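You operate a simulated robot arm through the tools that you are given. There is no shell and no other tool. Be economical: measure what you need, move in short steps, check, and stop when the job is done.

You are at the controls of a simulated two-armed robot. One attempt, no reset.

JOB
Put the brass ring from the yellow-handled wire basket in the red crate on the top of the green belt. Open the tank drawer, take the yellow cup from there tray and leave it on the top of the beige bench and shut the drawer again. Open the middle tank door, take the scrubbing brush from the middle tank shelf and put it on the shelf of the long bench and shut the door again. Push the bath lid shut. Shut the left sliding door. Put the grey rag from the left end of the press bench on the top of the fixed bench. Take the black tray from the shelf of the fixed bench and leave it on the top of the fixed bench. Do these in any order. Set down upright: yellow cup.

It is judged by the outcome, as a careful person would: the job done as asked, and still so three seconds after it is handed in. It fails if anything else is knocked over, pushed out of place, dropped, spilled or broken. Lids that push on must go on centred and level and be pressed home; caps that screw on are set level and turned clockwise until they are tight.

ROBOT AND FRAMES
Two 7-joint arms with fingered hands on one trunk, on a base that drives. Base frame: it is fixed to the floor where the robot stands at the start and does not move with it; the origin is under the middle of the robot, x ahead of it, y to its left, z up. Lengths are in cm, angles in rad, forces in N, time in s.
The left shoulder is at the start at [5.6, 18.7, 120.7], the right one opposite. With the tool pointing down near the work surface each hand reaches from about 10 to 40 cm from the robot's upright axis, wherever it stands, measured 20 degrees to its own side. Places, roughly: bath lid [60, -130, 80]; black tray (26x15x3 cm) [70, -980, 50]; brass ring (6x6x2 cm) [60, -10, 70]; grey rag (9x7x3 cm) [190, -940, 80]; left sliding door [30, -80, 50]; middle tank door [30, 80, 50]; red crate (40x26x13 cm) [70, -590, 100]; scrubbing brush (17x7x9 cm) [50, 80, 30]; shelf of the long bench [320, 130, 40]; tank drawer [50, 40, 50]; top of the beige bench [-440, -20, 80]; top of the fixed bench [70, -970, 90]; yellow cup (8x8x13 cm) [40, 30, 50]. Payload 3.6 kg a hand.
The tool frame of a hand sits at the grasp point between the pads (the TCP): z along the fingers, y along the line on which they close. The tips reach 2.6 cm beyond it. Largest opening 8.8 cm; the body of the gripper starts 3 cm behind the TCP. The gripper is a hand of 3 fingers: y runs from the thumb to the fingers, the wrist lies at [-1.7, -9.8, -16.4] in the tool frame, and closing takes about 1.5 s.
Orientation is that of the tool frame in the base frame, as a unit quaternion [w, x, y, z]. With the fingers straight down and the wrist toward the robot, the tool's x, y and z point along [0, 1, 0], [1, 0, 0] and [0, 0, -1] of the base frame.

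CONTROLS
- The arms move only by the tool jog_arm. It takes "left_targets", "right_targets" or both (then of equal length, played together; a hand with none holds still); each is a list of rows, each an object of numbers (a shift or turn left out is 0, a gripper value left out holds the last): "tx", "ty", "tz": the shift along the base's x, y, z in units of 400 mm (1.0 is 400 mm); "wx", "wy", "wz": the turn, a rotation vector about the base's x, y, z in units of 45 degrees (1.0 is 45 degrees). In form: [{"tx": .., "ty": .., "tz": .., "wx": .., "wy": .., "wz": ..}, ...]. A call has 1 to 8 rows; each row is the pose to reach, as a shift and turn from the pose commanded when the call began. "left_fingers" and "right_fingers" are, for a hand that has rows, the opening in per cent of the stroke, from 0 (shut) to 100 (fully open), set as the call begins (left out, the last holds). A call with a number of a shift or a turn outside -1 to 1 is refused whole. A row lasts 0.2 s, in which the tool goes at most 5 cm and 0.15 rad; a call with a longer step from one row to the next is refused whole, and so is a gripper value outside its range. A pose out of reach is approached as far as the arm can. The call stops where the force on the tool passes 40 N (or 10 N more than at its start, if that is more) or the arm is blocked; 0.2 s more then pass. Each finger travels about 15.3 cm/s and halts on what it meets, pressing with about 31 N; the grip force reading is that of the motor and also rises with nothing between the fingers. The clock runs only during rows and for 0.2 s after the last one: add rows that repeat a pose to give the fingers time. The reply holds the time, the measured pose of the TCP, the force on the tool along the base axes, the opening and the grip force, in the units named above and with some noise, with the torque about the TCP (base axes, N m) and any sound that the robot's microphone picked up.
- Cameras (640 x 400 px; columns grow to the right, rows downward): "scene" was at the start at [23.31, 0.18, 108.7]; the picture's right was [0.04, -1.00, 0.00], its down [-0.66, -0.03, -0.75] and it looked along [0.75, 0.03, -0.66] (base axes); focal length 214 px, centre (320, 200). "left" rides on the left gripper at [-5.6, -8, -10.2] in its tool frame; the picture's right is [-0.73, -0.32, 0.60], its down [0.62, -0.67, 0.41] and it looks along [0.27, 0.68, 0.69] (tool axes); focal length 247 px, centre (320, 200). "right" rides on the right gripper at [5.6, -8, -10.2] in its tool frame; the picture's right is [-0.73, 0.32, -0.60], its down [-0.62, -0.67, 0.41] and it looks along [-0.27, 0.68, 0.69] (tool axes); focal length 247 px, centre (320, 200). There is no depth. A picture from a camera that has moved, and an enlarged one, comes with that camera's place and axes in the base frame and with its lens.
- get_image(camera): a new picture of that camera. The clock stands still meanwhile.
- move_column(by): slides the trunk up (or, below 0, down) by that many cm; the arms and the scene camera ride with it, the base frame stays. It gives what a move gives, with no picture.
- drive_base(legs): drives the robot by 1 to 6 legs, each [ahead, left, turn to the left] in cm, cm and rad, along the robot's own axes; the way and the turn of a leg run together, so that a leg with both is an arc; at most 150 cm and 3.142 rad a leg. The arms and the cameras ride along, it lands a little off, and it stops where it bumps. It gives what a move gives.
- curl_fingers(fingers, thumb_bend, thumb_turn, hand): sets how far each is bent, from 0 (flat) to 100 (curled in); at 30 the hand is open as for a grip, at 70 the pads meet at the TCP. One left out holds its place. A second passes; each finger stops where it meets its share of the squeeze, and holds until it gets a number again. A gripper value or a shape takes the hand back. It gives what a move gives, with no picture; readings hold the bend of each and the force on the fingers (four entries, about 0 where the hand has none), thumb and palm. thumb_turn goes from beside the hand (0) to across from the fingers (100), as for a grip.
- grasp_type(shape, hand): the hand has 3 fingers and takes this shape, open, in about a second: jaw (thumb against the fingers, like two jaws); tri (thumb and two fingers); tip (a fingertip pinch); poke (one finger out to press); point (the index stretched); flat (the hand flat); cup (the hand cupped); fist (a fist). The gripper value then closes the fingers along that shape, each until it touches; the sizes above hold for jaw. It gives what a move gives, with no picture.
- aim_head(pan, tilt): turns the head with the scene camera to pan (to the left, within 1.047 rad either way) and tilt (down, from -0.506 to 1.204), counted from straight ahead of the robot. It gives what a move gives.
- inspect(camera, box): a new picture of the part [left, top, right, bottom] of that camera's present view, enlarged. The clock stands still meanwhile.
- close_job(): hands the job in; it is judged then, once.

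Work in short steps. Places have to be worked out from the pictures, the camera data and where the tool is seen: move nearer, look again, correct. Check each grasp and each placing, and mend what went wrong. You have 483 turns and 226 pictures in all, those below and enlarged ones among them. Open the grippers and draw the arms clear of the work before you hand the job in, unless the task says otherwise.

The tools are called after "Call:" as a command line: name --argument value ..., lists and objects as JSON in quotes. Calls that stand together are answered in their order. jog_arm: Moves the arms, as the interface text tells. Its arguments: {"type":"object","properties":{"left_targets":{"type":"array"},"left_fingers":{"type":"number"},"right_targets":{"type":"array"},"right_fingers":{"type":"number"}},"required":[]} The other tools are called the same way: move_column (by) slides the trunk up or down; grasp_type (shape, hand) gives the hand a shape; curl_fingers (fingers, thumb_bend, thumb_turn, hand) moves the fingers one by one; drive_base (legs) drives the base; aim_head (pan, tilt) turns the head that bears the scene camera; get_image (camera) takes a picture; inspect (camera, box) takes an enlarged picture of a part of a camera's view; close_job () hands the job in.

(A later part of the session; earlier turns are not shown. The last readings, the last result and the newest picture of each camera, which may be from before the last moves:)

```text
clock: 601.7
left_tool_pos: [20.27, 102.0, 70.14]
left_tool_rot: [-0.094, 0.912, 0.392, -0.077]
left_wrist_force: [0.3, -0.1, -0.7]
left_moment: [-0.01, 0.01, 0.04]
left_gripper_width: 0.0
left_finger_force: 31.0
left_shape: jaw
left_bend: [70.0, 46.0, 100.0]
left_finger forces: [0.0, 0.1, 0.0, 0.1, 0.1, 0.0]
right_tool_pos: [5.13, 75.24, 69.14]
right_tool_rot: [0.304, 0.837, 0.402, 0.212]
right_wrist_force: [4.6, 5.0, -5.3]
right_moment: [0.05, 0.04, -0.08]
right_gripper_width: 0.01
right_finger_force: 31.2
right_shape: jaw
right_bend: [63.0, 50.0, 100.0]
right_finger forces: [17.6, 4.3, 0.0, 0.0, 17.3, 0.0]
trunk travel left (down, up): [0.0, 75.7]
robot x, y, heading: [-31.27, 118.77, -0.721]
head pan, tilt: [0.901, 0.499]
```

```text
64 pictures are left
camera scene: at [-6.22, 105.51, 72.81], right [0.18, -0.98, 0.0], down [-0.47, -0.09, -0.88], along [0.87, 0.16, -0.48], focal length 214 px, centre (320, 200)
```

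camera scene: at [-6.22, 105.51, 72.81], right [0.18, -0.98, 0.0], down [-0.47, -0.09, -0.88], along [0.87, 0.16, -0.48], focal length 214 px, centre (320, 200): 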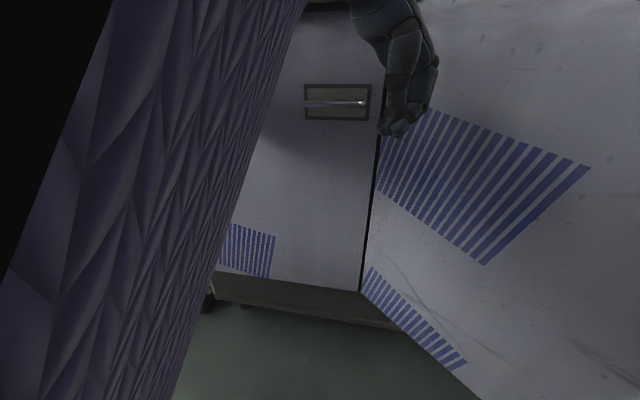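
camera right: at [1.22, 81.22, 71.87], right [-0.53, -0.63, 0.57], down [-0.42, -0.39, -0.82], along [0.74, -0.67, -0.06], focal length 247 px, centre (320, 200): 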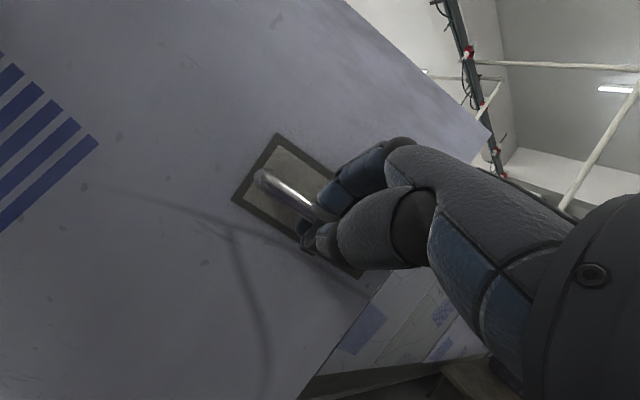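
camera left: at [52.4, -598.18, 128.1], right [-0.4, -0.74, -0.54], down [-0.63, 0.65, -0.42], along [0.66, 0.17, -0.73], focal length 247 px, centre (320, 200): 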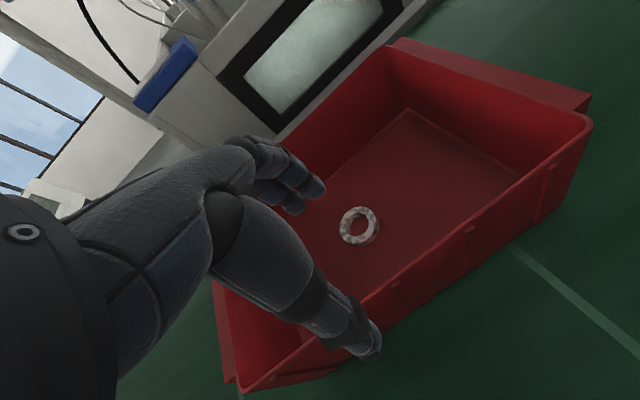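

The left arm is likely against the counter. The door is open 41°, enough to push it further from inside. I release the handle and back straight off.

Call:
jog_arm --right_targets '[{}, {}, {}, {}, {}, {}]' --right_fingers 100

Call:
drive_base --legs '[[-20, 0, 0]]'

Call:
aim_head --pan -0.1 --tilt 0.5

Call:
get_image --camera "scene"

```text
clock: 603.1
left_tool_pos: [20.3, 101.89, 70.17]
left_tool_rot: [-0.093, 0.912, 0.392, -0.078]
left_wrist_force: [-1.0, -0.3, -0.4]
left_moment: [-0.02, 0.02, 0.04]
left_gripper_width: 0.0
left_finger_force: 30.8
left_shape: jaw
left_bend: [70.0, 46.0, 100.0]
left_finger forces: [0.1, 0.0, 0.0, 0.1, 0.1, 0.0]
right_tool_pos: [5.1, 75.4, 69.17]
right_tool_rot: [0.304, 0.838, 0.401, 0.211]
right_wrist_force: [0.6, 0.2, -0.3]
right_moment: [-0.01, -0.02, 0.0]
right_gripper_width: 8.79
right_finger_force: 0.0
right_shape: jaw
right_bend: [30.0, 30.0, 98.0]
right_finger forces: [0.0, 0.0, 0.0, 0.0, 0.0, 0.0]
trunk travel left (down, up): [0.0, 75.7]
robot x, y, heading: [-31.15, 118.44, -0.726]
head pan, tilt: [0.901, 0.499]
```

```text
clock: 604.7
left_tool_pos: [5.57, 115.21, 69.8]
left_tool_rot: [-0.094, 0.911, 0.393, -0.079]
left_wrist_force: [-0.4, -0.4, 0.3]
left_moment: [0.02, 0.01, -0.01]
left_gripper_width: 0.0
left_finger_force: 30.8
left_shape: jaw
left_bend: [70.0, 46.0, 100.0]
left_finger forces: [0.1, 0.0, 0.0, 0.0, 0.0, 0.1]
right_tool_pos: [-9.54, 88.56, 68.94]
right_tool_rot: [0.303, 0.838, 0.403, 0.209]
right_wrist_force: [0.2, 0.5, -0.4]
right_moment: [0.03, 0.0, 0.0]
right_gripper_width: 8.76
right_finger_force: 0.1
right_shape: jaw
right_bend: [30.0, 30.0, 98.0]
right_finger forces: [0.0, 0.0, 0.1, 0.0, 0.0, 0.0]
trunk travel left (down, up): [0.0, 75.7]
robot x, y, heading: [-45.88, 131.57, -0.72]
head pan, tilt: [0.901, 0.499]
```

```text
clock: 606.0
left_tool_pos: [5.66, 115.13, 69.81]
left_tool_rot: [-0.095, 0.911, 0.394, -0.079]
left_wrist_force: [0.3, 0.9, -0.3]
left_moment: [0.03, -0.01, -0.02]
left_gripper_width: 0.0
left_finger_force: 30.5
left_shape: jaw
left_bend: [70.0, 46.0, 100.0]
left_finger forces: [0.0, 0.0, 0.0, 0.0, 0.0, 0.1]
right_tool_pos: [-9.49, 88.52, 69.02]
right_tool_rot: [0.304, 0.838, 0.402, 0.209]
right_wrist_force: [0.1, 0.0, 0.9]
right_moment: [0.0, 0.0, 0.0]
right_gripper_width: 8.79
right_finger_force: 0.0
right_shape: jaw
right_bend: [30.0, 30.0, 98.0]
right_finger forces: [0.0, 0.0, 0.0, 0.0, 0.0, 0.0]
trunk travel left (down, up): [0.0, 75.7]
robot x, y, heading: [-46.16, 131.48, -0.724]
head pan, tilt: [-0.099, 0.499]
```

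```text
63 pictures are left
camera scene: at [-23.64, 110.42, 72.68], right [-0.73, -0.68, 0.0], down [-0.33, 0.35, -0.88], along [0.6, -0.64, -0.48], focal length 214 px, centre (320, 200)
```

scene: 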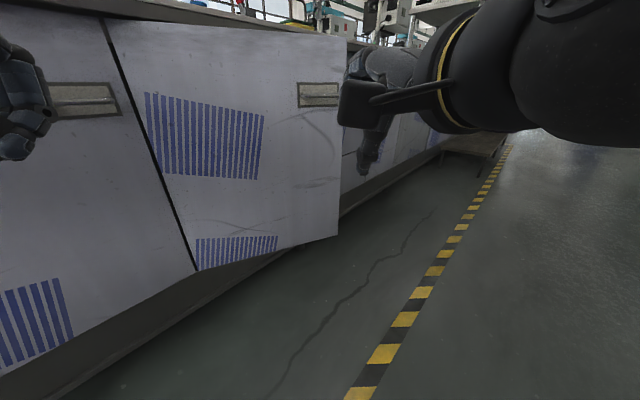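

I back off more, face the tank again and move right in front of the opening.

Call:
drive_base --legs '[[-30, 0, 0], [0, 0, 0.722], [0, -95, 0]]'

Call:
aim_head --pan 0.15 --tilt 0.35

Call:
get_image --camera "scene"

```text
clock: 614.5
left_tool_pos: [-18.54, 76.5, 70.0]
left_tool_rot: [-0.061, 0.719, 0.684, -0.106]
left_wrist_force: [-0.2, 0.4, 0.2]
left_moment: [-0.02, 0.0, -0.01]
left_gripper_width: 0.0
left_finger_force: 30.5
left_shape: jaw
left_bend: [70.0, 46.0, 100.0]
left_finger forces: [0.1, 0.1, 0.0, 0.0, 0.1, 0.0]
right_tool_pos: [-12.68, 46.46, 69.19]
right_tool_rot: [0.211, 0.646, 0.669, 0.302]
right_wrist_force: [0.2, 0.6, 0.3]
right_moment: [-0.01, 0.0, 0.04]
right_gripper_width: 8.79
right_finger_force: 0.0
right_shape: jaw
right_bend: [30.0, 30.0, 98.0]
right_finger forces: [0.0, 0.0, 0.0, 0.0, 0.0, 0.0]
trunk travel left (down, up): [0.0, 75.7]
robot x, y, heading: [-68.44, 55.16, -0.011]
head pan, tilt: [-0.099, 0.499]
```

```text
clock: 615.3
left_tool_pos: [-18.61, 76.6, 69.68]
left_tool_rot: [-0.06, 0.718, 0.686, -0.107]
left_wrist_force: [0.4, 0.6, -0.8]
left_moment: [0.02, 0.02, 0.01]
left_gripper_width: 0.01
left_finger_force: 30.7
left_shape: jaw
left_bend: [70.0, 46.0, 100.0]
left_finger forces: [0.0, 0.0, 0.1, 0.0, 0.0, 0.0]
right_tool_pos: [-12.62, 46.53, 69.15]
right_tool_rot: [0.213, 0.646, 0.668, 0.301]
right_wrist_force: [0.1, 1.0, 0.0]
right_moment: [-0.03, 0.0, 0.0]
right_gripper_width: 8.76
right_finger_force: 0.0
right_shape: jaw
right_bend: [30.0, 30.0, 98.0]
right_finger forces: [0.0, 0.0, 0.0, 0.0, 0.0, 0.0]
trunk travel left (down, up): [0.0, 75.7]
robot x, y, heading: [-68.42, 55.74, -0.012]
head pan, tilt: [0.15, 0.351]
```

```text
62 pictures are left
camera scene: at [-37.7, 56.24, 74.05], right [0.14, -0.99, 0.0], down [-0.34, -0.05, -0.94], along [0.93, 0.13, -0.34], focal length 214 px, centre (320, 200)
```

scene: 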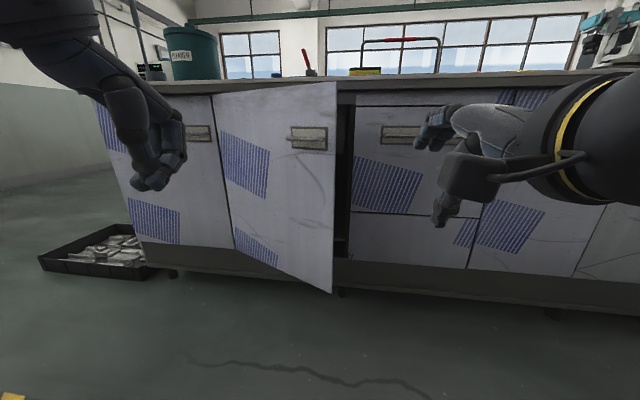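

I place the left hand just inside the door's free edge and then sweep left with the base.

Call:
drive_base --legs '[[0, -19, 0.01], [30, 0, 0], [0, 22, 0]]'

Call:
get_image --camera "scene"

```text
clock: 619.8
left_tool_pos: [11.26, 79.9, 69.84]
left_tool_rot: [-0.06, 0.717, 0.686, -0.107]
left_wrist_force: [-0.4, 0.1, 0.5]
left_moment: [0.01, 0.0, 0.03]
left_gripper_width: 0.0
left_finger_force: 31.3
left_shape: jaw
left_bend: [70.0, 46.0, 100.0]
left_finger forces: [0.0, 0.0, 0.0, 0.0, 0.0, 0.0]
right_tool_pos: [17.32, 49.71, 69.06]
right_tool_rot: [0.211, 0.644, 0.67, 0.302]
right_wrist_force: [0.1, -0.4, -0.5]
right_moment: [0.0, 0.0, 0.0]
right_gripper_width: 8.76
right_finger_force: 0.1
right_shape: jaw
right_bend: [30.0, 30.0, 98.0]
right_finger forces: [0.1, 0.0, 0.0, 0.0, 0.0, 0.0]
trunk travel left (down, up): [0.0, 75.7]
robot x, y, heading: [-38.8, 58.31, -0.005]
head pan, tilt: [0.15, 0.351]
```

```text
61 pictures are left
camera scene: at [-7.7, 59.34, 74.05], right [0.14, -0.99, 0.0], down [-0.34, -0.05, -0.94], along [0.93, 0.14, -0.34], focal length 214 px, centre (320, 200)
```

scene: 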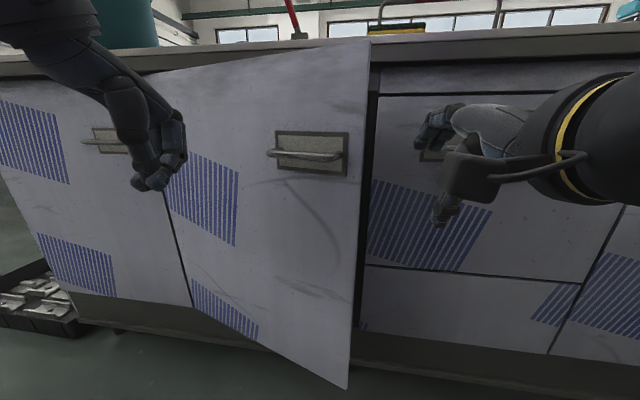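

The door is self-closing slowly (now ~9°). Its edge still stands ~7 cm proud: I try to catch the edge with the open right hand (fingers behind, thumb in front) right away.

Call:
jog_arm --right_targets '[{"tx": 0.1}, {"tx": 0.18}, {"tx": 0.18, "ty": 0.1}, {"tx": 0.18, "ty": 0.18}]'

Call:
get_image --camera "scene"

```text
clock: 620.8
left_tool_pos: [11.23, 79.82, 69.9]
left_tool_rot: [-0.06, 0.717, 0.686, -0.107]
left_wrist_force: [0.7, -0.1, -0.1]
left_moment: [0.0, 0.01, 0.03]
left_gripper_width: 0.0
left_finger_force: 31.2
left_shape: jaw
left_bend: [70.0, 46.0, 100.0]
left_finger forces: [0.0, 0.1, 0.0, 0.0, 0.1, 0.0]
right_tool_pos: [24.59, 57.01, 69.04]
right_tool_rot: [0.212, 0.644, 0.67, 0.302]
right_wrist_force: [0.1, -1.6, 0.6]
right_moment: [0.01, 0.02, 0.08]
right_gripper_width: 8.78
right_finger_force: 0.1
right_shape: jaw
right_bend: [30.0, 30.0, 98.0]
right_finger forces: [0.0, 0.0, 0.0, 0.0, 1.7, 0.1]
right hand out of reach, approached as far as the arm can: row 2
trunk travel left (down, up): [0.0, 75.7]
robot x, y, heading: [-38.65, 58.53, -0.008]
head pan, tilt: [0.15, 0.351]
```

```text
60 pictures are left
camera scene: at [-7.71, 59.32, 74.06], right [0.14, -0.99, 0.0], down [-0.34, -0.05, -0.94], along [0.93, 0.14, -0.34], focal length 214 px, centre (320, 200)
```

scene: 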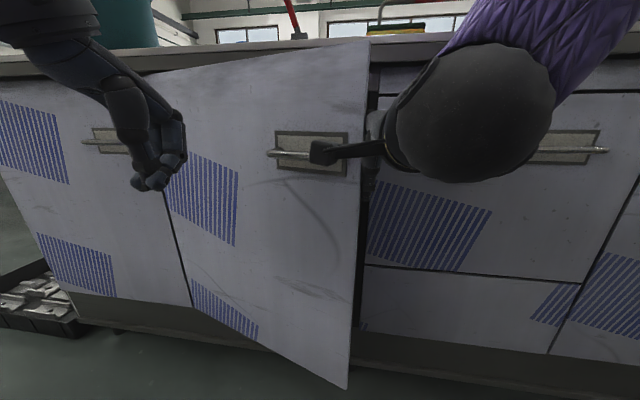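

The door is actually still ~16° open and not moving; the right hand is now behind its edge. The left hand is in the door's way, so I raise it high.

Call:
jog_arm --left_targets '[{"tz": 0.1, "tx": -0.05}, {"tz": 0.22, "tx": -0.05}, {"tz": 0.34, "tx": -0.05}, {"tz": 0.46, "tx": -0.05}, {"tz": 0.58, "tx": -0.05}, {"tz": 0.7, "tx": -0.05}, {"tz": 0.82, "tx": -0.05}, {"tz": 0.94, "tx": -0.05}]'

Call:
jog_arm --right_targets '[{"tx": -0.06}, {"tx": -0.12, "ty": 0.02}, {"tx": -0.18, "ty": 0.06}, {"tx": -0.24, "ty": 0.1}]'

Call:
get_image --camera "scene"

```text
clock: 622.6
left_tool_pos: [9.81, 79.52, 106.44]
left_tool_rot: [-0.06, 0.717, 0.686, -0.107]
left_wrist_force: [-0.1, -0.7, 0.2]
left_moment: [-0.01, 0.05, -0.04]
left_gripper_width: 0.0
left_finger_force: 30.8
left_shape: jaw
left_bend: [70.0, 46.0, 100.0]
left_finger forces: [0.1, 0.0, 0.0, 0.0, 0.1, 0.0]
left hand out of reach, approached as far as the arm can: row 1, 8
right_tool_pos: [24.55, 57.0, 68.97]
right_tool_rot: [0.21, 0.644, 0.671, 0.302]
right_wrist_force: [-1.0, -2.3, 1.6]
right_moment: [0.05, 0.04, 0.14]
right_gripper_width: 8.78
right_finger_force: 0.0
right_shape: jaw
right_bend: [30.0, 30.0, 98.0]
right_finger forces: [0.0, 0.0, 0.0, 0.0, 3.0, 0.0]
trunk travel left (down, up): [0.0, 75.7]
robot x, y, heading: [-39.02, 58.15, -0.008]
head pan, tilt: [0.15, 0.351]
```

```text
clock: 623.6
left_tool_pos: [9.81, 79.71, 106.44]
left_tool_rot: [-0.058, 0.716, 0.687, -0.108]
left_wrist_force: [-0.3, 1.8, -0.7]
left_moment: [-0.01, 0.01, 0.0]
left_gripper_width: 0.0
left_finger_force: 30.9
left_shape: jaw
left_bend: [70.0, 46.0, 100.0]
left_finger forces: [0.0, 0.0, 0.1, 0.1, 0.0, 0.0]
right_tool_pos: [14.9, 61.12, 69.06]
right_tool_rot: [0.211, 0.644, 0.67, 0.303]
right_wrist_force: [-0.8, 0.3, -0.3]
right_moment: [-0.01, 0.02, 0.0]
right_gripper_width: 8.81
right_finger_force: 0.0
right_shape: jaw
right_bend: [30.0, 30.0, 98.0]
right_finger forces: [0.1, 0.1, 0.0, 0.0, 0.1, 0.0]
trunk travel left (down, up): [0.0, 75.7]
robot x, y, heading: [-38.58, 58.24, 0.001]
head pan, tilt: [0.15, 0.351]
```

```text
59 pictures are left
camera scene: at [-7.68, 59.42, 74.04], right [0.14, -0.99, 0.0], down [-0.34, -0.05, -0.94], along [0.93, 0.14, -0.34], focal length 214 px, centre (320, 200)
```

scene: 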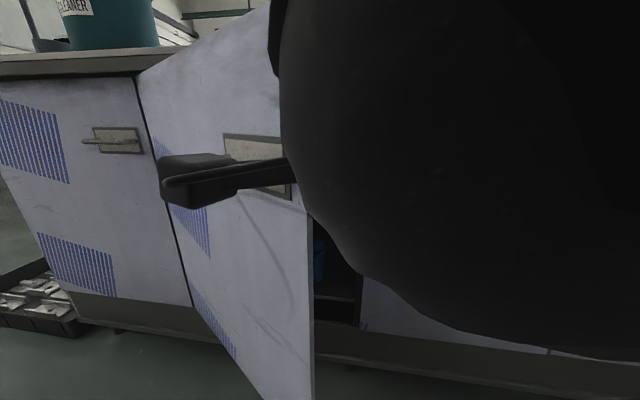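

Door swings with the hand. I sweep further left with the base.

Call:
drive_base --legs '[[-4, 16, 0], [0, 16, 0]]'

Call:
get_image --camera "scene"

```text
clock: 624.7
left_tool_pos: [8.34, 85.59, 106.34]
left_tool_rot: [-0.06, 0.717, 0.687, -0.107]
left_wrist_force: [-0.6, -0.3, -0.5]
left_moment: [0.0, 0.02, 0.01]
left_gripper_width: 0.01
left_finger_force: 31.0
left_shape: jaw
left_bend: [70.0, 46.0, 100.0]
left_finger forces: [0.1, 0.0, 0.1, 0.0, 0.0, 0.0]
right_tool_pos: [13.15, 66.52, 68.64]
right_tool_rot: [0.211, 0.643, 0.674, 0.295]
right_wrist_force: [-4.0, -4.0, 2.8]
right_moment: [0.17, 0.12, 0.37]
right_gripper_width: 8.76
right_finger_force: 0.0
right_shape: jaw
right_bend: [30.0, 30.0, 98.0]
right_finger forces: [0.1, 0.0, 0.0, 0.0, 0.1, 0.4]
trunk travel left (down, up): [0.0, 75.7]
robot x, y, heading: [-40.2, 64.15, -0.006]
head pan, tilt: [0.15, 0.351]
stopped in leg 1: the force on the tool passed its limit at 85 N (the readings are from after the stop); the commanded pose is now the measured one
```

```text
58 pictures are left
camera scene: at [-9.16, 65.38, 74.05], right [0.14, -0.99, 0.0], down [-0.34, -0.05, -0.94], along [0.93, 0.14, -0.34], focal length 214 px, centre (320, 200)
```

scene: 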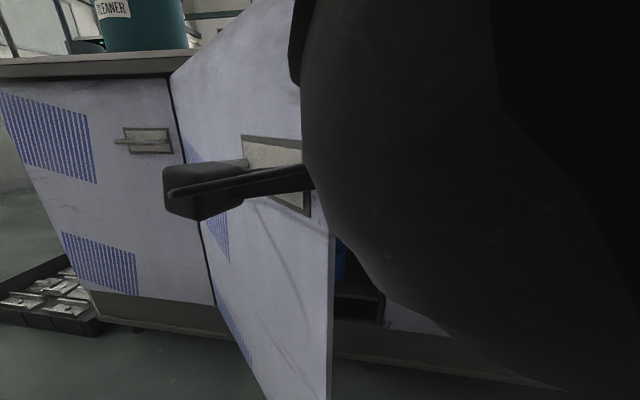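

The door edge sits between the hand and its camera bracket; pushing purely sideways presses along the door. I move along the opening tangent (back-left) instead.

Call:
drive_base --legs '[[-10, 6, 0], [-8, 10, 0]]'

Call:
get_image --camera "scene"

```text
clock: 626.8
left_tool_pos: [-9.45, 101.51, 106.59]
left_tool_rot: [-0.059, 0.717, 0.686, -0.107]
left_wrist_force: [0.2, -0.2, -0.6]
left_moment: [-0.03, 0.01, 0.03]
left_gripper_width: 0.0
left_finger_force: 31.3
left_shape: jaw
left_bend: [70.0, 46.0, 100.0]
left_finger forces: [0.0, 0.0, 0.0, 0.0, 0.1, 0.1]
right_tool_pos: [-4.73, 82.36, 68.65]
right_tool_rot: [0.212, 0.644, 0.674, 0.294]
right_wrist_force: [0.1, 0.5, -1.3]
right_moment: [-0.01, 0.01, 0.0]
right_gripper_width: 8.8
right_finger_force: 0.0
right_shape: jaw
right_bend: [30.0, 30.0, 98.0]
right_finger forces: [0.0, 0.1, 0.1, 0.1, 0.0, 0.1]
trunk travel left (down, up): [0.0, 75.7]
robot x, y, heading: [-58.12, 80.3, -0.007]
head pan, tilt: [0.15, 0.351]
```

```text
57 pictures are left
camera scene: at [-27.02, 81.32, 74.06], right [0.14, -0.99, 0.0], down [-0.34, -0.05, -0.94], along [0.93, 0.13, -0.34], focal length 214 px, centre (320, 200)
```

scene: 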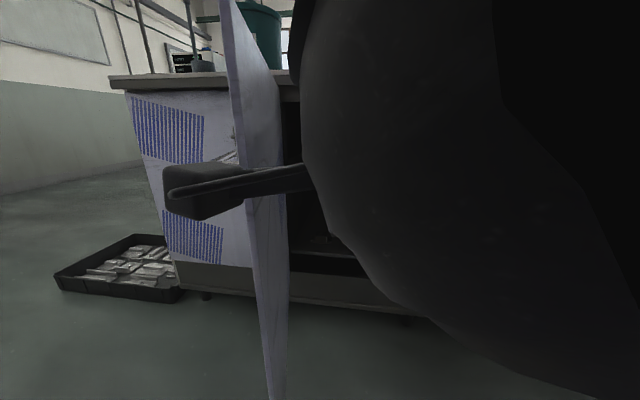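

Door is now ~75° open. I nudge a bit further left, then withdraw straight back.

Call:
drive_base --legs '[[-2, 8, 0], [-22, -2, 0]]'

Call:
aim_head --pan 0.1 --tilt 0.4

Call:
get_image --camera "scene"

```text
clock: 629.1
left_tool_pos: [-33.84, 107.86, 106.33]
left_tool_rot: [-0.059, 0.716, 0.686, -0.109]
left_wrist_force: [-1.6, -0.2, -0.6]
left_moment: [0.02, 0.0, -0.02]
left_gripper_width: 0.0
left_finger_force: 31.1
left_shape: jaw
left_bend: [70.0, 46.0, 100.0]
left_finger forces: [0.1, 0.1, 0.0, 0.1, 0.1, 0.1]
right_tool_pos: [-29.16, 88.75, 68.7]
right_tool_rot: [0.213, 0.642, 0.674, 0.296]
right_wrist_force: [0.4, -0.3, -0.4]
right_moment: [-0.04, -0.01, 0.01]
right_gripper_width: 8.78
right_finger_force: 0.0
right_shape: jaw
right_bend: [30.0, 30.0, 98.0]
right_finger forces: [0.0, 0.0, 0.0, 0.2, 0.1, 0.1]
trunk travel left (down, up): [0.0, 75.7]
robot x, y, heading: [-82.53, 86.58, -0.007]
head pan, tilt: [0.15, 0.351]
```

```text
clock: 629.8
left_tool_pos: [-33.73, 107.96, 106.51]
left_tool_rot: [-0.06, 0.717, 0.687, -0.107]
left_wrist_force: [0.6, 0.2, 0.7]
left_moment: [0.01, 0.01, 0.03]
left_gripper_width: 0.0
left_finger_force: 31.2
left_shape: jaw
left_bend: [70.0, 46.0, 100.0]
left_finger forces: [0.0, 0.0, 0.1, 0.1, 0.0, 0.0]
right_tool_pos: [-29.05, 88.83, 68.7]
right_tool_rot: [0.212, 0.644, 0.674, 0.294]
right_wrist_force: [-0.4, 0.4, 0.2]
right_moment: [-0.01, 0.01, -0.04]
right_gripper_width: 8.78
right_finger_force: 0.0
right_shape: jaw
right_bend: [30.0, 30.0, 98.0]
right_finger forces: [0.0, 0.0, 0.0, 0.0, 0.0, 0.1]
trunk travel left (down, up): [0.0, 75.7]
robot x, y, heading: [-82.44, 86.61, -0.006]
head pan, tilt: [0.099, 0.4]
```

```text
56 pictures are left
camera scene: at [-51.38, 87.13, 73.6], right [0.09, -1.0, 0.0], down [-0.39, -0.04, -0.92], along [0.92, 0.09, -0.39], focal length 214 px, centre (320, 200)
```

scene: 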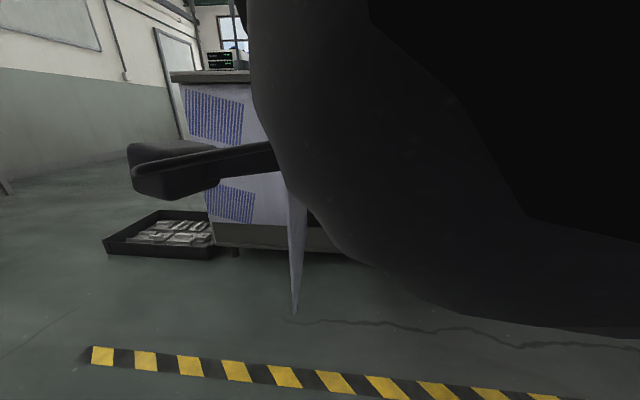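

Door stays open. My right wrist blocks the view; I turn the right hand down and out to its own side, sidestep right and look inside.

Call:
jog_arm --right_targets '[{"wy": 0.17, "ty": -0.06}, {"wy": 0.34, "ty": -0.12}, {"wy": 0.51, "ty": -0.18}, {"wy": 0.68, "ty": -0.24}, {"wy": 0.85, "ty": -0.3}, {"wy": 0.98, "ty": -0.36}]'

Call:
drive_base --legs '[[20, -14, 0.006]]'

Call:
aim_head --pan 0.0 --tilt 0.45

Call:
get_image --camera "scene"

```text
clock: 631.2
left_tool_pos: [-33.79, 107.82, 106.46]
left_tool_rot: [-0.059, 0.717, 0.687, -0.107]
left_wrist_force: [-0.4, 0.1, 0.6]
left_moment: [0.02, 0.0, -0.01]
left_gripper_width: 0.0
left_finger_force: 31.0
left_shape: jaw
left_bend: [70.0, 46.0, 100.0]
left_finger forces: [0.0, 0.1, 0.1, 0.1, 0.0, 0.0]
right_tool_pos: [-29.02, 74.47, 68.76]
right_tool_rot: [-0.058, 0.706, 0.705, 0.031]
right_wrist_force: [-0.1, -0.6, 0.1]
right_moment: [0.03, 0.03, 0.0]
right_gripper_width: 8.76
right_finger_force: 0.1
right_shape: jaw
right_bend: [30.0, 30.0, 98.0]
right_finger forces: [0.0, 0.0, 0.1, 0.0, 0.1, 0.1]
trunk travel left (down, up): [0.0, 75.7]
robot x, y, heading: [-82.04, 86.51, -0.006]
head pan, tilt: [0.099, 0.4]
```

```text
clock: 633.0
left_tool_pos: [-13.97, 94.33, 106.39]
left_tool_rot: [-0.059, 0.711, 0.692, -0.107]
left_wrist_force: [0.1, 0.3, -1.1]
left_moment: [-0.02, 0.0, 0.02]
left_gripper_width: 0.0
left_finger_force: 31.4
left_shape: jaw
left_bend: [70.0, 46.0, 100.0]
left_finger forces: [0.0, 0.1, 0.1, 0.0, 0.0, 0.1]
right_tool_pos: [-8.75, 61.1, 68.65]
right_tool_rot: [-0.056, 0.702, 0.709, 0.03]
right_wrist_force: [0.0, 0.2, 0.5]
right_moment: [0.03, 0.0, 0.01]
right_gripper_width: 8.79
right_finger_force: 0.0
right_shape: jaw
right_bend: [30.0, 30.0, 98.0]
right_finger forces: [0.0, 0.0, 0.1, 0.0, 0.0, 0.0]
trunk travel left (down, up): [0.0, 75.7]
robot x, y, heading: [-62.32, 72.3, 0.007]
head pan, tilt: [0.099, 0.4]
```

```text
clock: 633.6
left_tool_pos: [-13.92, 94.46, 106.39]
left_tool_rot: [-0.06, 0.712, 0.691, -0.107]
left_wrist_force: [0.1, 0.8, 0.0]
left_moment: [0.01, 0.01, 0.04]
left_gripper_width: 0.0
left_finger_force: 31.0
left_shape: jaw
left_bend: [70.0, 46.0, 100.0]
left_finger forces: [0.1, 0.0, 0.0, 0.1, 0.0, 0.1]
right_tool_pos: [-8.92, 61.15, 68.64]
right_tool_rot: [-0.056, 0.702, 0.709, 0.03]
right_wrist_force: [0.9, -0.4, 1.0]
right_moment: [0.01, 0.03, 0.03]
right_gripper_width: 8.78
right_finger_force: 0.1
right_shape: jaw
right_bend: [30.0, 30.0, 98.0]
right_finger forces: [0.0, 0.1, 0.0, 0.1, 0.1, 0.1]
trunk travel left (down, up): [0.0, 75.7]
robot x, y, heading: [-62.24, 72.53, 0.005]
head pan, tilt: [0.0, 0.45]
```

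```text
55 pictures are left
camera scene: at [-31.34, 72.54, 73.13], right [0.01, -1.0, 0.0], down [-0.44, 0.0, -0.9], along [0.9, 0.01, -0.44], focal length 214 px, centre (320, 200)
```

scene: 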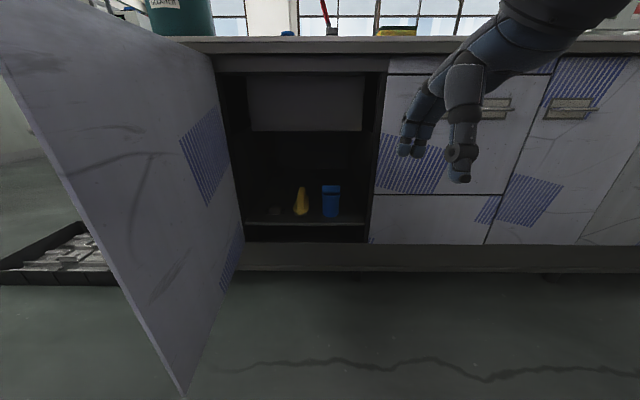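

Now the cabinet is open; I zoom on its shelf.

Call:
inspect --camera "scene" --box '[230, 70, 390, 250]'

```text
2.22 times, centred on (310, 160) of scene
camera zoom: at [-31.34, 72.54, 73.13], right [0.01, -1.0, 0.0], down [-0.44, 0.0, -0.9], along [0.9, 0.01, -0.44], focal length 477 px, centre (342, 289)
```

zoom: 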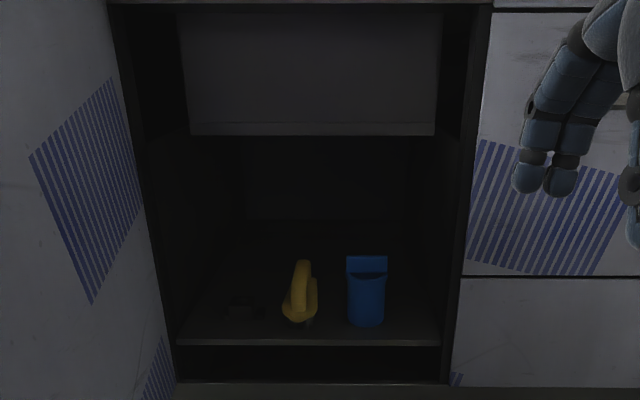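

The yellow-handled item at ≈(46–62,81,~32) is the scrubbing brush, lying along x; a blue cup stands right of it. I'll use the left hand, yawed −90° and pitched forward. I turn it up here, clear of everything.

Call:
jog_arm --left_targets '[{"wz": -0.17, "ty": -0.05}, {"wz": -0.34, "ty": -0.1}, {"wz": -0.51, "ty": -0.15}, {"wz": -0.68, "ty": -0.2}, {"wz": -0.85, "ty": -0.25}, {"wz": -1.0, "ty": -0.3}]' --left_fingers 100

Call:
jog_arm --left_targets '[{"wz": -0.17}, {"wz": -0.34}, {"wz": -0.51}, {"wz": -0.68}, {"wz": -0.85}, {"wz": -1.0}]'

Call:
jog_arm --left_targets '[{"wy": -0.17, "tz": -0.05}, {"wy": -0.34, "tz": -0.15}, {"wy": -0.51, "tz": -0.25}, {"wy": -0.68, "tz": -0.35}, {"wy": -0.85, "tz": -0.45}, {"wy": -0.85, "tz": -0.55}, {"wy": -0.85, "tz": -0.65}]'

```text
clock: 635.0
left_tool_pos: [-14.05, 82.38, 106.37]
left_tool_rot: [-0.096, 0.923, 0.366, -0.077]
left_wrist_force: [-0.2, -0.6, -0.3]
left_moment: [0.0, 0.03, 0.04]
left_gripper_width: 8.77
left_finger_force: 0.0
left_shape: jaw
left_bend: [30.0, 30.0, 98.0]
left_finger forces: [0.0, 0.0, 0.0, 0.0, 0.1, 0.0]
right_tool_pos: [-8.84, 61.17, 68.6]
right_tool_rot: [-0.057, 0.702, 0.709, 0.03]
right_wrist_force: [0.1, 0.6, -0.6]
right_moment: [0.02, -0.02, 0.02]
right_gripper_width: 8.78
right_finger_force: 0.0
right_shape: jaw
right_bend: [30.0, 30.0, 98.0]
right_finger forces: [0.0, 0.0, 0.0, 0.1, 0.1, 0.0]
trunk travel left (down, up): [0.0, 75.7]
robot x, y, heading: [-62.24, 72.62, 0.008]
head pan, tilt: [0.0, 0.45]
```

```text
clock: 636.4
left_tool_pos: [-14.15, 82.31, 106.26]
left_tool_rot: [-0.117, 0.992, -0.016, -0.035]
left_wrist_force: [0.7, -0.5, 0.3]
left_moment: [-0.02, 0.01, 0.0]
left_gripper_width: 8.79
left_finger_force: 0.1
left_shape: jaw
left_bend: [30.0, 30.0, 98.0]
left_finger forces: [0.1, 0.0, 0.1, 0.1, 0.0, 0.1]
right_tool_pos: [-8.82, 61.03, 68.6]
right_tool_rot: [-0.057, 0.702, 0.71, 0.031]
right_wrist_force: [-0.6, 0.6, 0.4]
right_moment: [-0.02, 0.01, 0.03]
right_gripper_width: 8.75
right_finger_force: 0.1
right_shape: jaw
right_bend: [30.0, 30.0, 98.0]
right_finger forces: [0.0, 0.0, 0.1, 0.1, 0.0, 0.0]
trunk travel left (down, up): [0.0, 75.7]
robot x, y, heading: [-62.31, 72.71, 0.01]
head pan, tilt: [0.0, 0.45]
```

```text
clock: 638.0
left_tool_pos: [-13.98, 82.39, 80.2]
left_tool_rot: [-0.116, 0.949, 0.025, 0.292]
left_wrist_force: [-0.8, -0.2, -0.9]
left_moment: [-0.01, -0.02, -0.02]
left_gripper_width: 8.76
left_finger_force: 0.1
left_shape: jaw
left_bend: [30.0, 30.0, 98.0]
left_finger forces: [0.0, 0.0, 0.0, 0.1, 0.1, 0.1]
right_tool_pos: [-8.97, 61.11, 68.62]
right_tool_rot: [-0.057, 0.702, 0.709, 0.03]
right_wrist_force: [-0.6, -0.4, 0.3]
right_moment: [0.03, 0.02, -0.02]
right_gripper_width: 8.8
right_finger_force: 0.1
right_shape: jaw
right_bend: [30.0, 30.0, 98.0]
right_finger forces: [0.1, 0.1, 0.0, 0.1, 0.0, 0.0]
trunk travel left (down, up): [0.0, 75.7]
robot x, y, heading: [-62.12, 72.38, 0.008]
head pan, tilt: [0.0, 0.45]
```

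Pose is fine; I level the roll, and fold the right hand back and to the right so it stays outside the cabinet.

Call:
jog_arm --left_targets '[{"wx": -0.13, "tz": -0.1}, {"wx": -0.26, "tz": -0.2}, {"wx": -0.26, "tz": -0.3}, {"wx": -0.26, "tz": -0.42}, {"wx": -0.26, "tz": -0.54}, {"wx": -0.26, "tz": -0.64}]' --right_targets '[{"ty": -0.08, "tx": -0.06}, {"ty": -0.16, "tx": -0.13}, {"ty": -0.24, "tx": -0.2}, {"ty": -0.32, "tx": -0.27}, {"ty": -0.4, "tx": -0.34}, {"ty": -0.48, "tx": -0.4}]'

Call:
drive_base --legs '[[22, 0, -0.008]]'

Call:
get_image --camera "left"

Call:
get_image --camera "scene"

```text
clock: 639.4
left_tool_pos: [-14.17, 82.42, 54.79]
left_tool_rot: [-0.02, 0.955, 0.055, 0.289]
left_wrist_force: [-0.5, -0.5, -0.5]
left_moment: [0.0, 0.0, 0.0]
left_gripper_width: 8.79
left_finger_force: 0.1
left_shape: jaw
left_bend: [30.0, 30.0, 98.0]
left_finger forces: [0.0, 0.0, 0.0, 0.1, 0.0, 0.1]
left hand out of reach, approached as far as the arm can: row 1, 2, 3, 4, 5
right_tool_pos: [-17.24, 32.38, 69.17]
right_tool_rot: [-0.057, 0.7, 0.711, 0.031]
right_wrist_force: [-0.5, 0.1, 1.0]
right_moment: [0.04, -0.02, -0.01]
right_gripper_width: 8.82
right_finger_force: 0.0
right_shape: jaw
right_bend: [30.0, 30.0, 98.0]
right_finger forces: [0.0, 0.1, 0.0, 0.1, 0.1, 0.0]
right hand out of reach, approached as far as the arm can: row 1, 2, 3, 4, 5, 6
trunk travel left (down, up): [0.0, 75.7]
robot x, y, heading: [-62.25, 72.97, 0.005]
head pan, tilt: [0.0, 0.45]
```

```text
clock: 640.6
left_tool_pos: [-6.63, 81.37, 54.86]
left_tool_rot: [-0.003, 0.961, 0.035, 0.273]
left_wrist_force: [0.3, 0.3, -0.1]
left_moment: [-0.04, -0.03, 0.01]
left_gripper_width: 8.76
left_finger_force: 0.1
left_shape: jaw
left_bend: [30.0, 30.0, 98.0]
left_finger forces: [0.0, 0.1, 0.0, 0.1, 0.0, 0.0]
right_tool_pos: [-7.29, 32.44, 69.2]
right_tool_rot: [-0.056, 0.702, 0.71, 0.032]
right_wrist_force: [-0.9, 0.2, -0.3]
right_moment: [-0.01, -0.01, 0.0]
right_gripper_width: 8.77
right_finger_force: 0.0
right_shape: jaw
right_bend: [30.0, 30.0, 98.0]
right_finger forces: [0.0, 0.1, 0.0, 0.1, 0.1, 0.0]
trunk travel left (down, up): [0.0, 75.7]
robot x, y, heading: [-52.08, 72.65, 0.014]
head pan, tilt: [0.0, 0.45]
stopped in leg 1: the robot was blocked; the commanded pose is now the measured one
```

```text
53 pictures are left
camera left: at [-17.33, 88.79, 60.42], right [-0.33, 0.28, -0.9], down [0.7, 0.72, -0.03], along [0.64, -0.64, -0.43], focal length 247 px, centre (320, 200)
```

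left: 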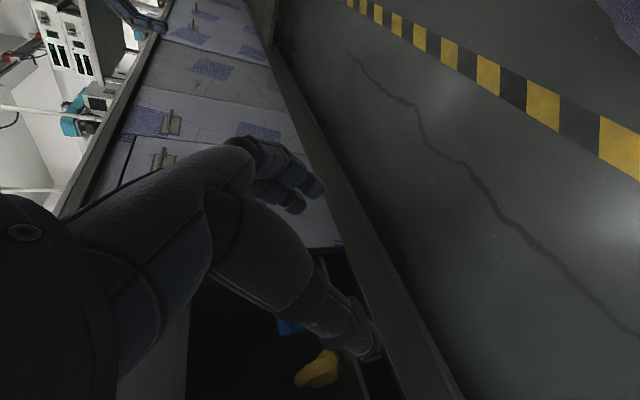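

```text
52 pictures are left
camera scene: at [-21.49, 72.55, 73.22], right [0.01, -1.0, 0.0], down [-0.43, 0.0, -0.9], along [0.9, 0.01, -0.43], focal length 214 px, centre (320, 200)
```

scene: 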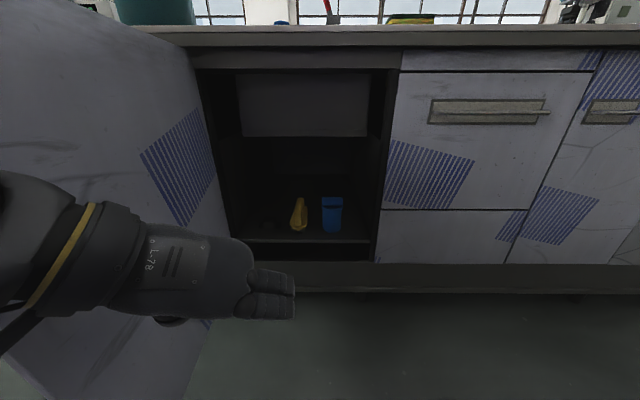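

The left elbow meets the door. I shift the base right ~13 cm and keep the left hand at y≈81.

Call:
drive_base --legs '[[-4, -14, -0.01]]'

Call:
jog_arm --left_targets '[{"ty": 0.1}, {"ty": 0.2}, {"ty": 0.32}]'

Call:
drive_base --legs '[[20, 0, 0]]'

Call:
get_image --camera "scene"

```text
clock: 642.0
left_tool_pos: [-10.24, 66.77, 54.51]
left_tool_rot: [-0.004, 0.962, 0.031, 0.272]
left_wrist_force: [0.3, 0.3, -0.8]
left_moment: [0.01, -0.03, -0.01]
left_gripper_width: 8.8
left_finger_force: 0.0
left_shape: jaw
left_bend: [30.0, 30.0, 98.0]
left_finger forces: [0.0, 0.0, 0.0, 0.0, 0.0, 0.0]
right_tool_pos: [-11.71, 17.87, 69.12]
right_tool_rot: [-0.057, 0.706, 0.705, 0.032]
right_wrist_force: [0.1, 0.1, -0.4]
right_moment: [0.02, 0.03, -0.03]
right_gripper_width: 8.77
right_finger_force: 0.0
right_shape: jaw
right_bend: [30.0, 30.0, 98.0]
right_finger forces: [0.1, 0.1, 0.0, 0.0, 0.0, 0.1]
trunk travel left (down, up): [0.0, 75.7]
robot x, y, heading: [-56.41, 58.03, -0.007]
head pan, tilt: [0.0, 0.45]
```

```text
clock: 642.8
left_tool_pos: [-10.31, 79.73, 54.69]
left_tool_rot: [-0.003, 0.961, 0.031, 0.273]
left_wrist_force: [-0.3, -0.3, -0.8]
left_moment: [-0.01, -0.01, -0.02]
left_gripper_width: 8.78
left_finger_force: 0.1
left_shape: jaw
left_bend: [30.0, 30.0, 98.0]
left_finger forces: [0.0, 0.0, 0.1, 0.0, 0.0, 0.1]
left hand out of reach, approached as far as the arm can: row 2
right_tool_pos: [-11.5, 17.78, 69.24]
right_tool_rot: [-0.057, 0.706, 0.705, 0.032]
right_wrist_force: [0.9, 0.3, -0.8]
right_moment: [0.03, -0.01, 0.0]
right_gripper_width: 8.81
right_finger_force: 0.0
right_shape: jaw
right_bend: [30.0, 30.0, 98.0]
right_finger forces: [0.1, 0.0, 0.1, 0.0, 0.0, 0.0]
trunk travel left (down, up): [0.0, 75.7]
robot x, y, heading: [-55.94, 58.71, -0.006]
head pan, tilt: [0.0, 0.45]
```

```text
clock: 643.9
left_tool_pos: [-5.67, 78.87, 54.73]
left_tool_rot: [0.008, 0.965, 0.022, 0.26]
left_wrist_force: [-0.5, 0.4, -0.8]
left_moment: [0.02, 0.01, 0.01]
left_gripper_width: 8.78
left_finger_force: 0.1
left_shape: jaw
left_bend: [30.0, 30.0, 98.0]
left_finger forces: [0.1, 0.1, 0.0, 0.1, 0.0, 0.0]
right_tool_pos: [-5.08, 17.81, 69.23]
right_tool_rot: [-0.057, 0.705, 0.707, 0.032]
right_wrist_force: [-1.0, 0.1, 0.1]
right_moment: [0.01, -0.02, -0.02]
right_gripper_width: 8.8
right_finger_force: 0.1
right_shape: jaw
right_bend: [30.0, 30.0, 98.0]
right_finger forces: [0.0, 0.1, 0.0, 0.1, 0.0, 0.0]
trunk travel left (down, up): [0.0, 75.7]
robot x, y, heading: [-49.83, 57.91, 0.002]
head pan, tilt: [0.0, 0.45]
stopped in leg 1: the robot was blocked; the commanded pose is now the measured one
```

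```text
51 pictures are left
camera scene: at [-19.02, 58.09, 73.2], right [0.0, -1.0, 0.0], down [-0.43, 0.0, -0.9], along [0.9, 0.0, -0.43], focal length 214 px, centre (320, 200)
```

scene: 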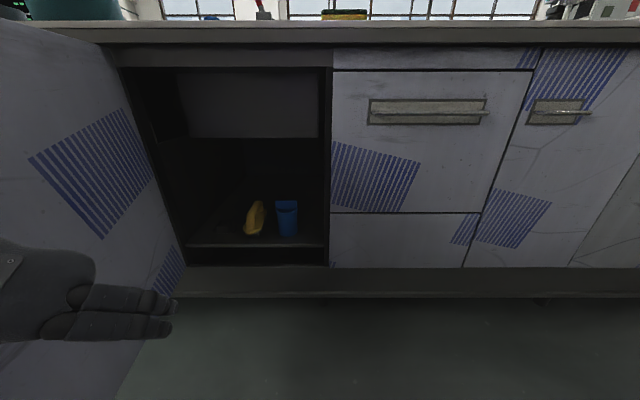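

Blocked again by the forearm against the door's edge. I look at the brush's shape up close to choose another grasp with the right hand.

Call:
inspect --camera "scene" --box '[180, 170, 330, 270]'

```text
4.00 times, centred on (255, 220) of scene
camera zoom: at [-19.02, 58.09, 73.2], right [0.0, -1.0, 0.0], down [-0.43, 0.0, -0.9], along [0.9, 0.0, -0.43], focal length 858 px, centre (580, 120)
```

zoom: 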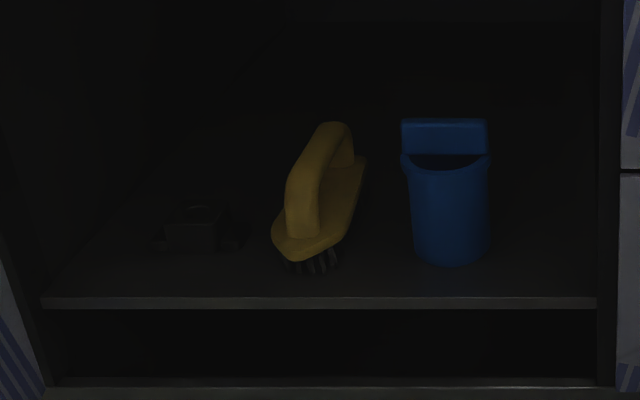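

It's an iron-shaped brush with an arched handle along x (x≈42–53, y≈81, top z≈39; shelf z≈30). I'll grip the handle crosswise with the right hand (yawed +80°, pitched forward). First back off, restore and raise the left arm.

Call:
drive_base --legs '[[-14, 0, 0]]'

Call:
jog_arm --left_targets '[{"wy": 0.15, "tz": 0.1}, {"wy": 0.3, "tz": 0.2}, {"wy": 0.45, "tz": 0.3}, {"wy": 0.6, "tz": 0.42}, {"wy": 0.7, "tz": 0.54}, {"wy": 0.7, "tz": 0.66}, {"wy": 0.7, "tz": 0.78}, {"wy": 0.7, "tz": 0.9}]' --right_targets '[{"wz": 0.17, "tx": 0.1}, {"wz": 0.34, "tx": 0.2}, {"wz": 0.51, "tx": 0.3}, {"wz": 0.68, "tx": 0.4, "ty": 0.05}, {"wz": 0.85, "tx": 0.45, "ty": 0.12}, {"wz": 1.0, "tx": 0.45, "ty": 0.2}, {"wz": 1.0, "tx": 0.45, "ty": 0.28}, {"wz": 1.0, "tx": 0.45, "ty": 0.36}]'

Call:
jog_arm --left_targets '[{"wz": 0.17, "tz": 0.05}, {"wz": 0.34, "tz": 0.1}, {"wz": 0.51, "tz": 0.15}, {"wz": 0.68, "tz": 0.2}, {"wz": 0.85, "tz": 0.25}, {"wz": 1.0, "tz": 0.3}]' --right_targets '[{"wz": 0.17, "tz": -0.05}, {"wz": 0.34, "tz": -0.1}, {"wz": 0.51, "tz": -0.15}, {"wz": 0.68, "tz": -0.2}, {"wz": 0.8, "tz": -0.25}, {"wz": 0.8, "tz": -0.3}]'

```text
clock: 645.2
left_tool_pos: [-19.68, 78.99, 54.35]
left_tool_rot: [0.007, 0.966, 0.023, 0.258]
left_wrist_force: [-0.2, 0.5, 1.0]
left_moment: [0.01, 0.02, -0.05]
left_gripper_width: 8.79
left_finger_force: 0.1
left_shape: jaw
left_bend: [30.0, 30.0, 98.0]
left_finger forces: [0.0, 0.1, 0.0, 0.1, 0.0, 0.1]
right_tool_pos: [-19.17, 17.69, 69.1]
right_tool_rot: [-0.057, 0.706, 0.705, 0.031]
right_wrist_force: [0.1, 0.4, -0.7]
right_moment: [-0.03, 0.02, 0.03]
right_gripper_width: 8.77
right_finger_force: 0.0
right_shape: jaw
right_bend: [30.0, 30.0, 98.0]
right_finger forces: [0.0, 0.0, 0.0, 0.0, 0.1, 0.0]
trunk travel left (down, up): [0.0, 75.7]
robot x, y, heading: [-63.52, 58.65, -0.006]
head pan, tilt: [0.0, 0.45]
```

```text
clock: 647.0
left_tool_pos: [-19.72, 78.78, 90.58]
left_tool_rot: [0.0, 1.0, 0.024, -0.013]
left_wrist_force: [-0.8, -0.1, 0.1]
left_moment: [0.0, 0.03, -0.01]
left_gripper_width: 8.82
left_finger_force: 0.0
left_shape: jaw
left_bend: [30.0, 30.0, 98.0]
left_finger forces: [0.0, 0.0, 0.0, 0.0, 0.0, 0.0]
left hand out of reach, approached as far as the arm can: row 1, 2, 3
right_tool_pos: [-6.04, 31.85, 69.97]
right_tool_rot: [-0.061, 0.405, 0.912, 0.0]
right_wrist_force: [-0.3, 0.7, 0.6]
right_moment: [0.02, -0.03, 0.01]
right_gripper_width: 8.8
right_finger_force: 0.1
right_shape: jaw
right_bend: [30.0, 30.0, 98.0]
right_finger forces: [0.0, 0.1, 0.0, 0.0, 0.1, 0.1]
right hand out of reach, approached as far as the arm can: row 3, 4, 5, 6, 7, 8
trunk travel left (down, up): [0.0, 75.7]
robot x, y, heading: [-63.8, 58.76, -0.009]
head pan, tilt: [0.0, 0.45]
```

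```text
clock: 648.4
left_tool_pos: [-19.78, 78.94, 102.57]
left_tool_rot: [0.006, 0.914, 0.406, -0.012]
left_wrist_force: [-0.1, 0.6, 0.2]
left_moment: [-0.02, 0.0, -0.02]
left_gripper_width: 8.76
left_finger_force: 0.1
left_shape: jaw
left_bend: [30.0, 30.0, 98.0]
left_finger forces: [0.0, 0.0, 0.0, 0.1, 0.0, 0.0]
right_tool_pos: [-16.22, 44.36, 54.74]
right_tool_rot: [-0.054, 0.106, 0.993, -0.018]
right_wrist_force: [-1.9, 0.0, -0.7]
right_moment: [0.05, 0.01, 0.03]
right_gripper_width: 8.77
right_finger_force: 0.1
right_shape: jaw
right_bend: [30.0, 30.0, 98.0]
right_finger forces: [0.0, 0.0, 0.0, 0.1, 0.0, 0.0]
right hand out of reach, approached as far as the arm can: row 1, 2, 3, 4, 5, 6
trunk travel left (down, up): [0.0, 75.7]
robot x, y, heading: [-63.93, 58.35, -0.002]
head pan, tilt: [0.0, 0.45]
```

Right hand is yawed; now pitch it forward ~36°, and raise the left hand more.

Call:
jog_arm --right_targets '[{"wy": -0.16, "tx": 0.04}, {"wy": -0.32, "tx": 0.08}, {"wy": -0.48, "tx": 0.12}, {"wy": -0.64, "tx": 0.16}, {"wy": -0.8, "tx": 0.2}]' --left_targets '[{"wz": 0.17, "tz": 0.1}, {"wz": 0.34, "tz": 0.2}, {"wz": 0.51, "tz": 0.3}, {"wz": 0.68, "tz": 0.36, "tx": -0.05}, {"wz": 0.85, "tz": 0.4, "tx": -0.1}]'

Call:
get_image --camera "scene"

```text
clock: 649.6
left_tool_pos: [-17.0, 77.38, 109.06]
left_tool_rot: [0.014, 0.732, 0.681, -0.012]
left_wrist_force: [-0.7, 0.2, 0.2]
left_moment: [0.02, -0.02, -0.02]
left_gripper_width: 8.75
left_finger_force: 0.0
left_shape: jaw
left_bend: [30.0, 30.0, 98.0]
left_finger forces: [0.1, 0.1, 0.1, 0.0, 0.0, 0.0]
left hand out of reach, approached as far as the arm can: row 3, 4, 5
right_tool_pos: [-7.8, 44.19, 54.82]
right_tool_rot: [0.252, 0.104, 0.962, 0.013]
right_wrist_force: [-0.4, 0.6, 1.0]
right_moment: [0.02, 0.0, -0.01]
right_gripper_width: 8.8
right_finger_force: 0.0
right_shape: jaw
right_bend: [30.0, 30.0, 98.0]
right_finger forces: [0.0, 0.1, 0.0, 0.0, 0.0, 0.1]
trunk travel left (down, up): [0.0, 75.7]
robot x, y, heading: [-63.79, 58.71, -0.002]
head pan, tilt: [0.0, 0.45]
```

```text
49 pictures are left
camera scene: at [-32.95, 58.12, 73.12], right [0.0, -1.0, 0.0], down [-0.44, 0.0, -0.9], along [0.9, 0.0, -0.44], focal length 214 px, centre (320, 200)
```

scene: 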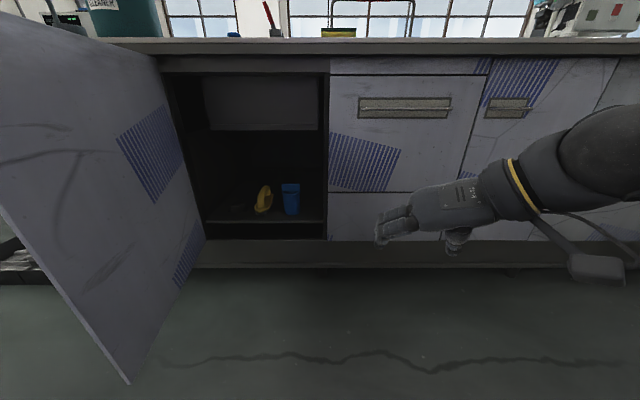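

The left hand would be safer (blue cup stands right of the brush), but the door must open wider. I push the door's inner face further left with the right hand.

Call:
drive_base --legs '[[8, 0, 0], [0, 40, 0], [0, 22, 0]]'

Call:
aim_head --pan 0.2 --tilt 0.45

Call:
get_image --camera "scene"

```text
clock: 654.1
left_tool_pos: [-8.31, 138.08, 109.18]
left_tool_rot: [0.013, 0.737, 0.676, -0.01]
left_wrist_force: [0.3, 0.4, 0.4]
left_moment: [0.01, 0.03, -0.02]
left_gripper_width: 8.78
left_finger_force: 0.1
left_shape: jaw
left_bend: [30.0, 30.0, 98.0]
left_finger forces: [0.0, 0.1, 0.0, 0.1, 0.0, 0.1]
right_tool_pos: [0.66, 103.92, 54.35]
right_tool_rot: [0.251, 0.118, 0.961, 0.002]
right_wrist_force: [-2.8, -5.3, 1.1]
right_moment: [0.11, 0.01, 0.1]
right_gripper_width: 8.76
right_finger_force: 0.1
right_shape: jaw
right_bend: [32.0, 30.0, 98.0]
right_finger forces: [2.3, 3.7, 0.1, 0.0, 0.1, 0.0]
trunk travel left (down, up): [0.0, 75.7]
robot x, y, heading: [-55.29, 119.48, -0.015]
head pan, tilt: [0.0, 0.45]
stopped in leg 3: the force on the tool passed its limit at 51 N (the readings are from after the stop); the commanded pose is now the measured one
```

```text
clock: 654.8
left_tool_pos: [-8.26, 138.07, 109.12]
left_tool_rot: [0.014, 0.736, 0.676, -0.01]
left_wrist_force: [0.1, -0.2, -0.3]
left_moment: [-0.01, -0.01, -0.02]
left_gripper_width: 8.82
left_finger_force: 0.0
left_shape: jaw
left_bend: [30.0, 30.0, 98.0]
left_finger forces: [0.0, 0.0, 0.0, 0.0, 0.0, 0.1]
right_tool_pos: [0.55, 104.04, 54.44]
right_tool_rot: [0.25, 0.117, 0.961, 0.003]
right_wrist_force: [-4.1, -10.4, -0.6]
right_moment: [0.2, -0.09, 0.15]
right_gripper_width: 8.78
right_finger_force: 0.0
right_shape: jaw
right_bend: [32.0, 30.0, 98.0]
right_finger forces: [3.8, 6.6, 0.1, 0.0, 0.0, 0.0]
trunk travel left (down, up): [0.0, 75.7]
robot x, y, heading: [-55.09, 119.79, -0.016]
head pan, tilt: [0.201, 0.45]
```

```text
48 pictures are left
camera scene: at [-24.58, 120.76, 73.14], right [0.19, -0.98, 0.0], down [-0.43, -0.08, -0.9], along [0.88, 0.17, -0.44], focal length 214 px, centre (320, 200)
```

scene: 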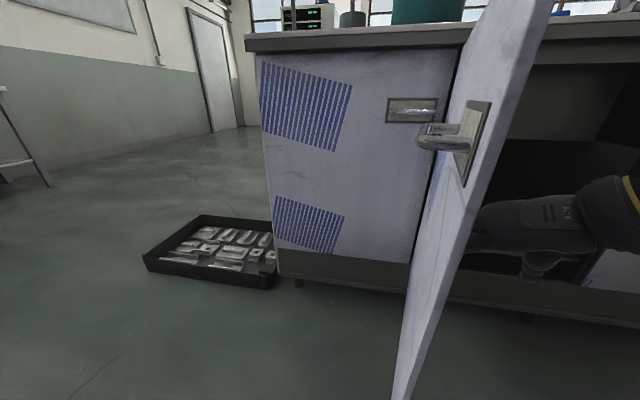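

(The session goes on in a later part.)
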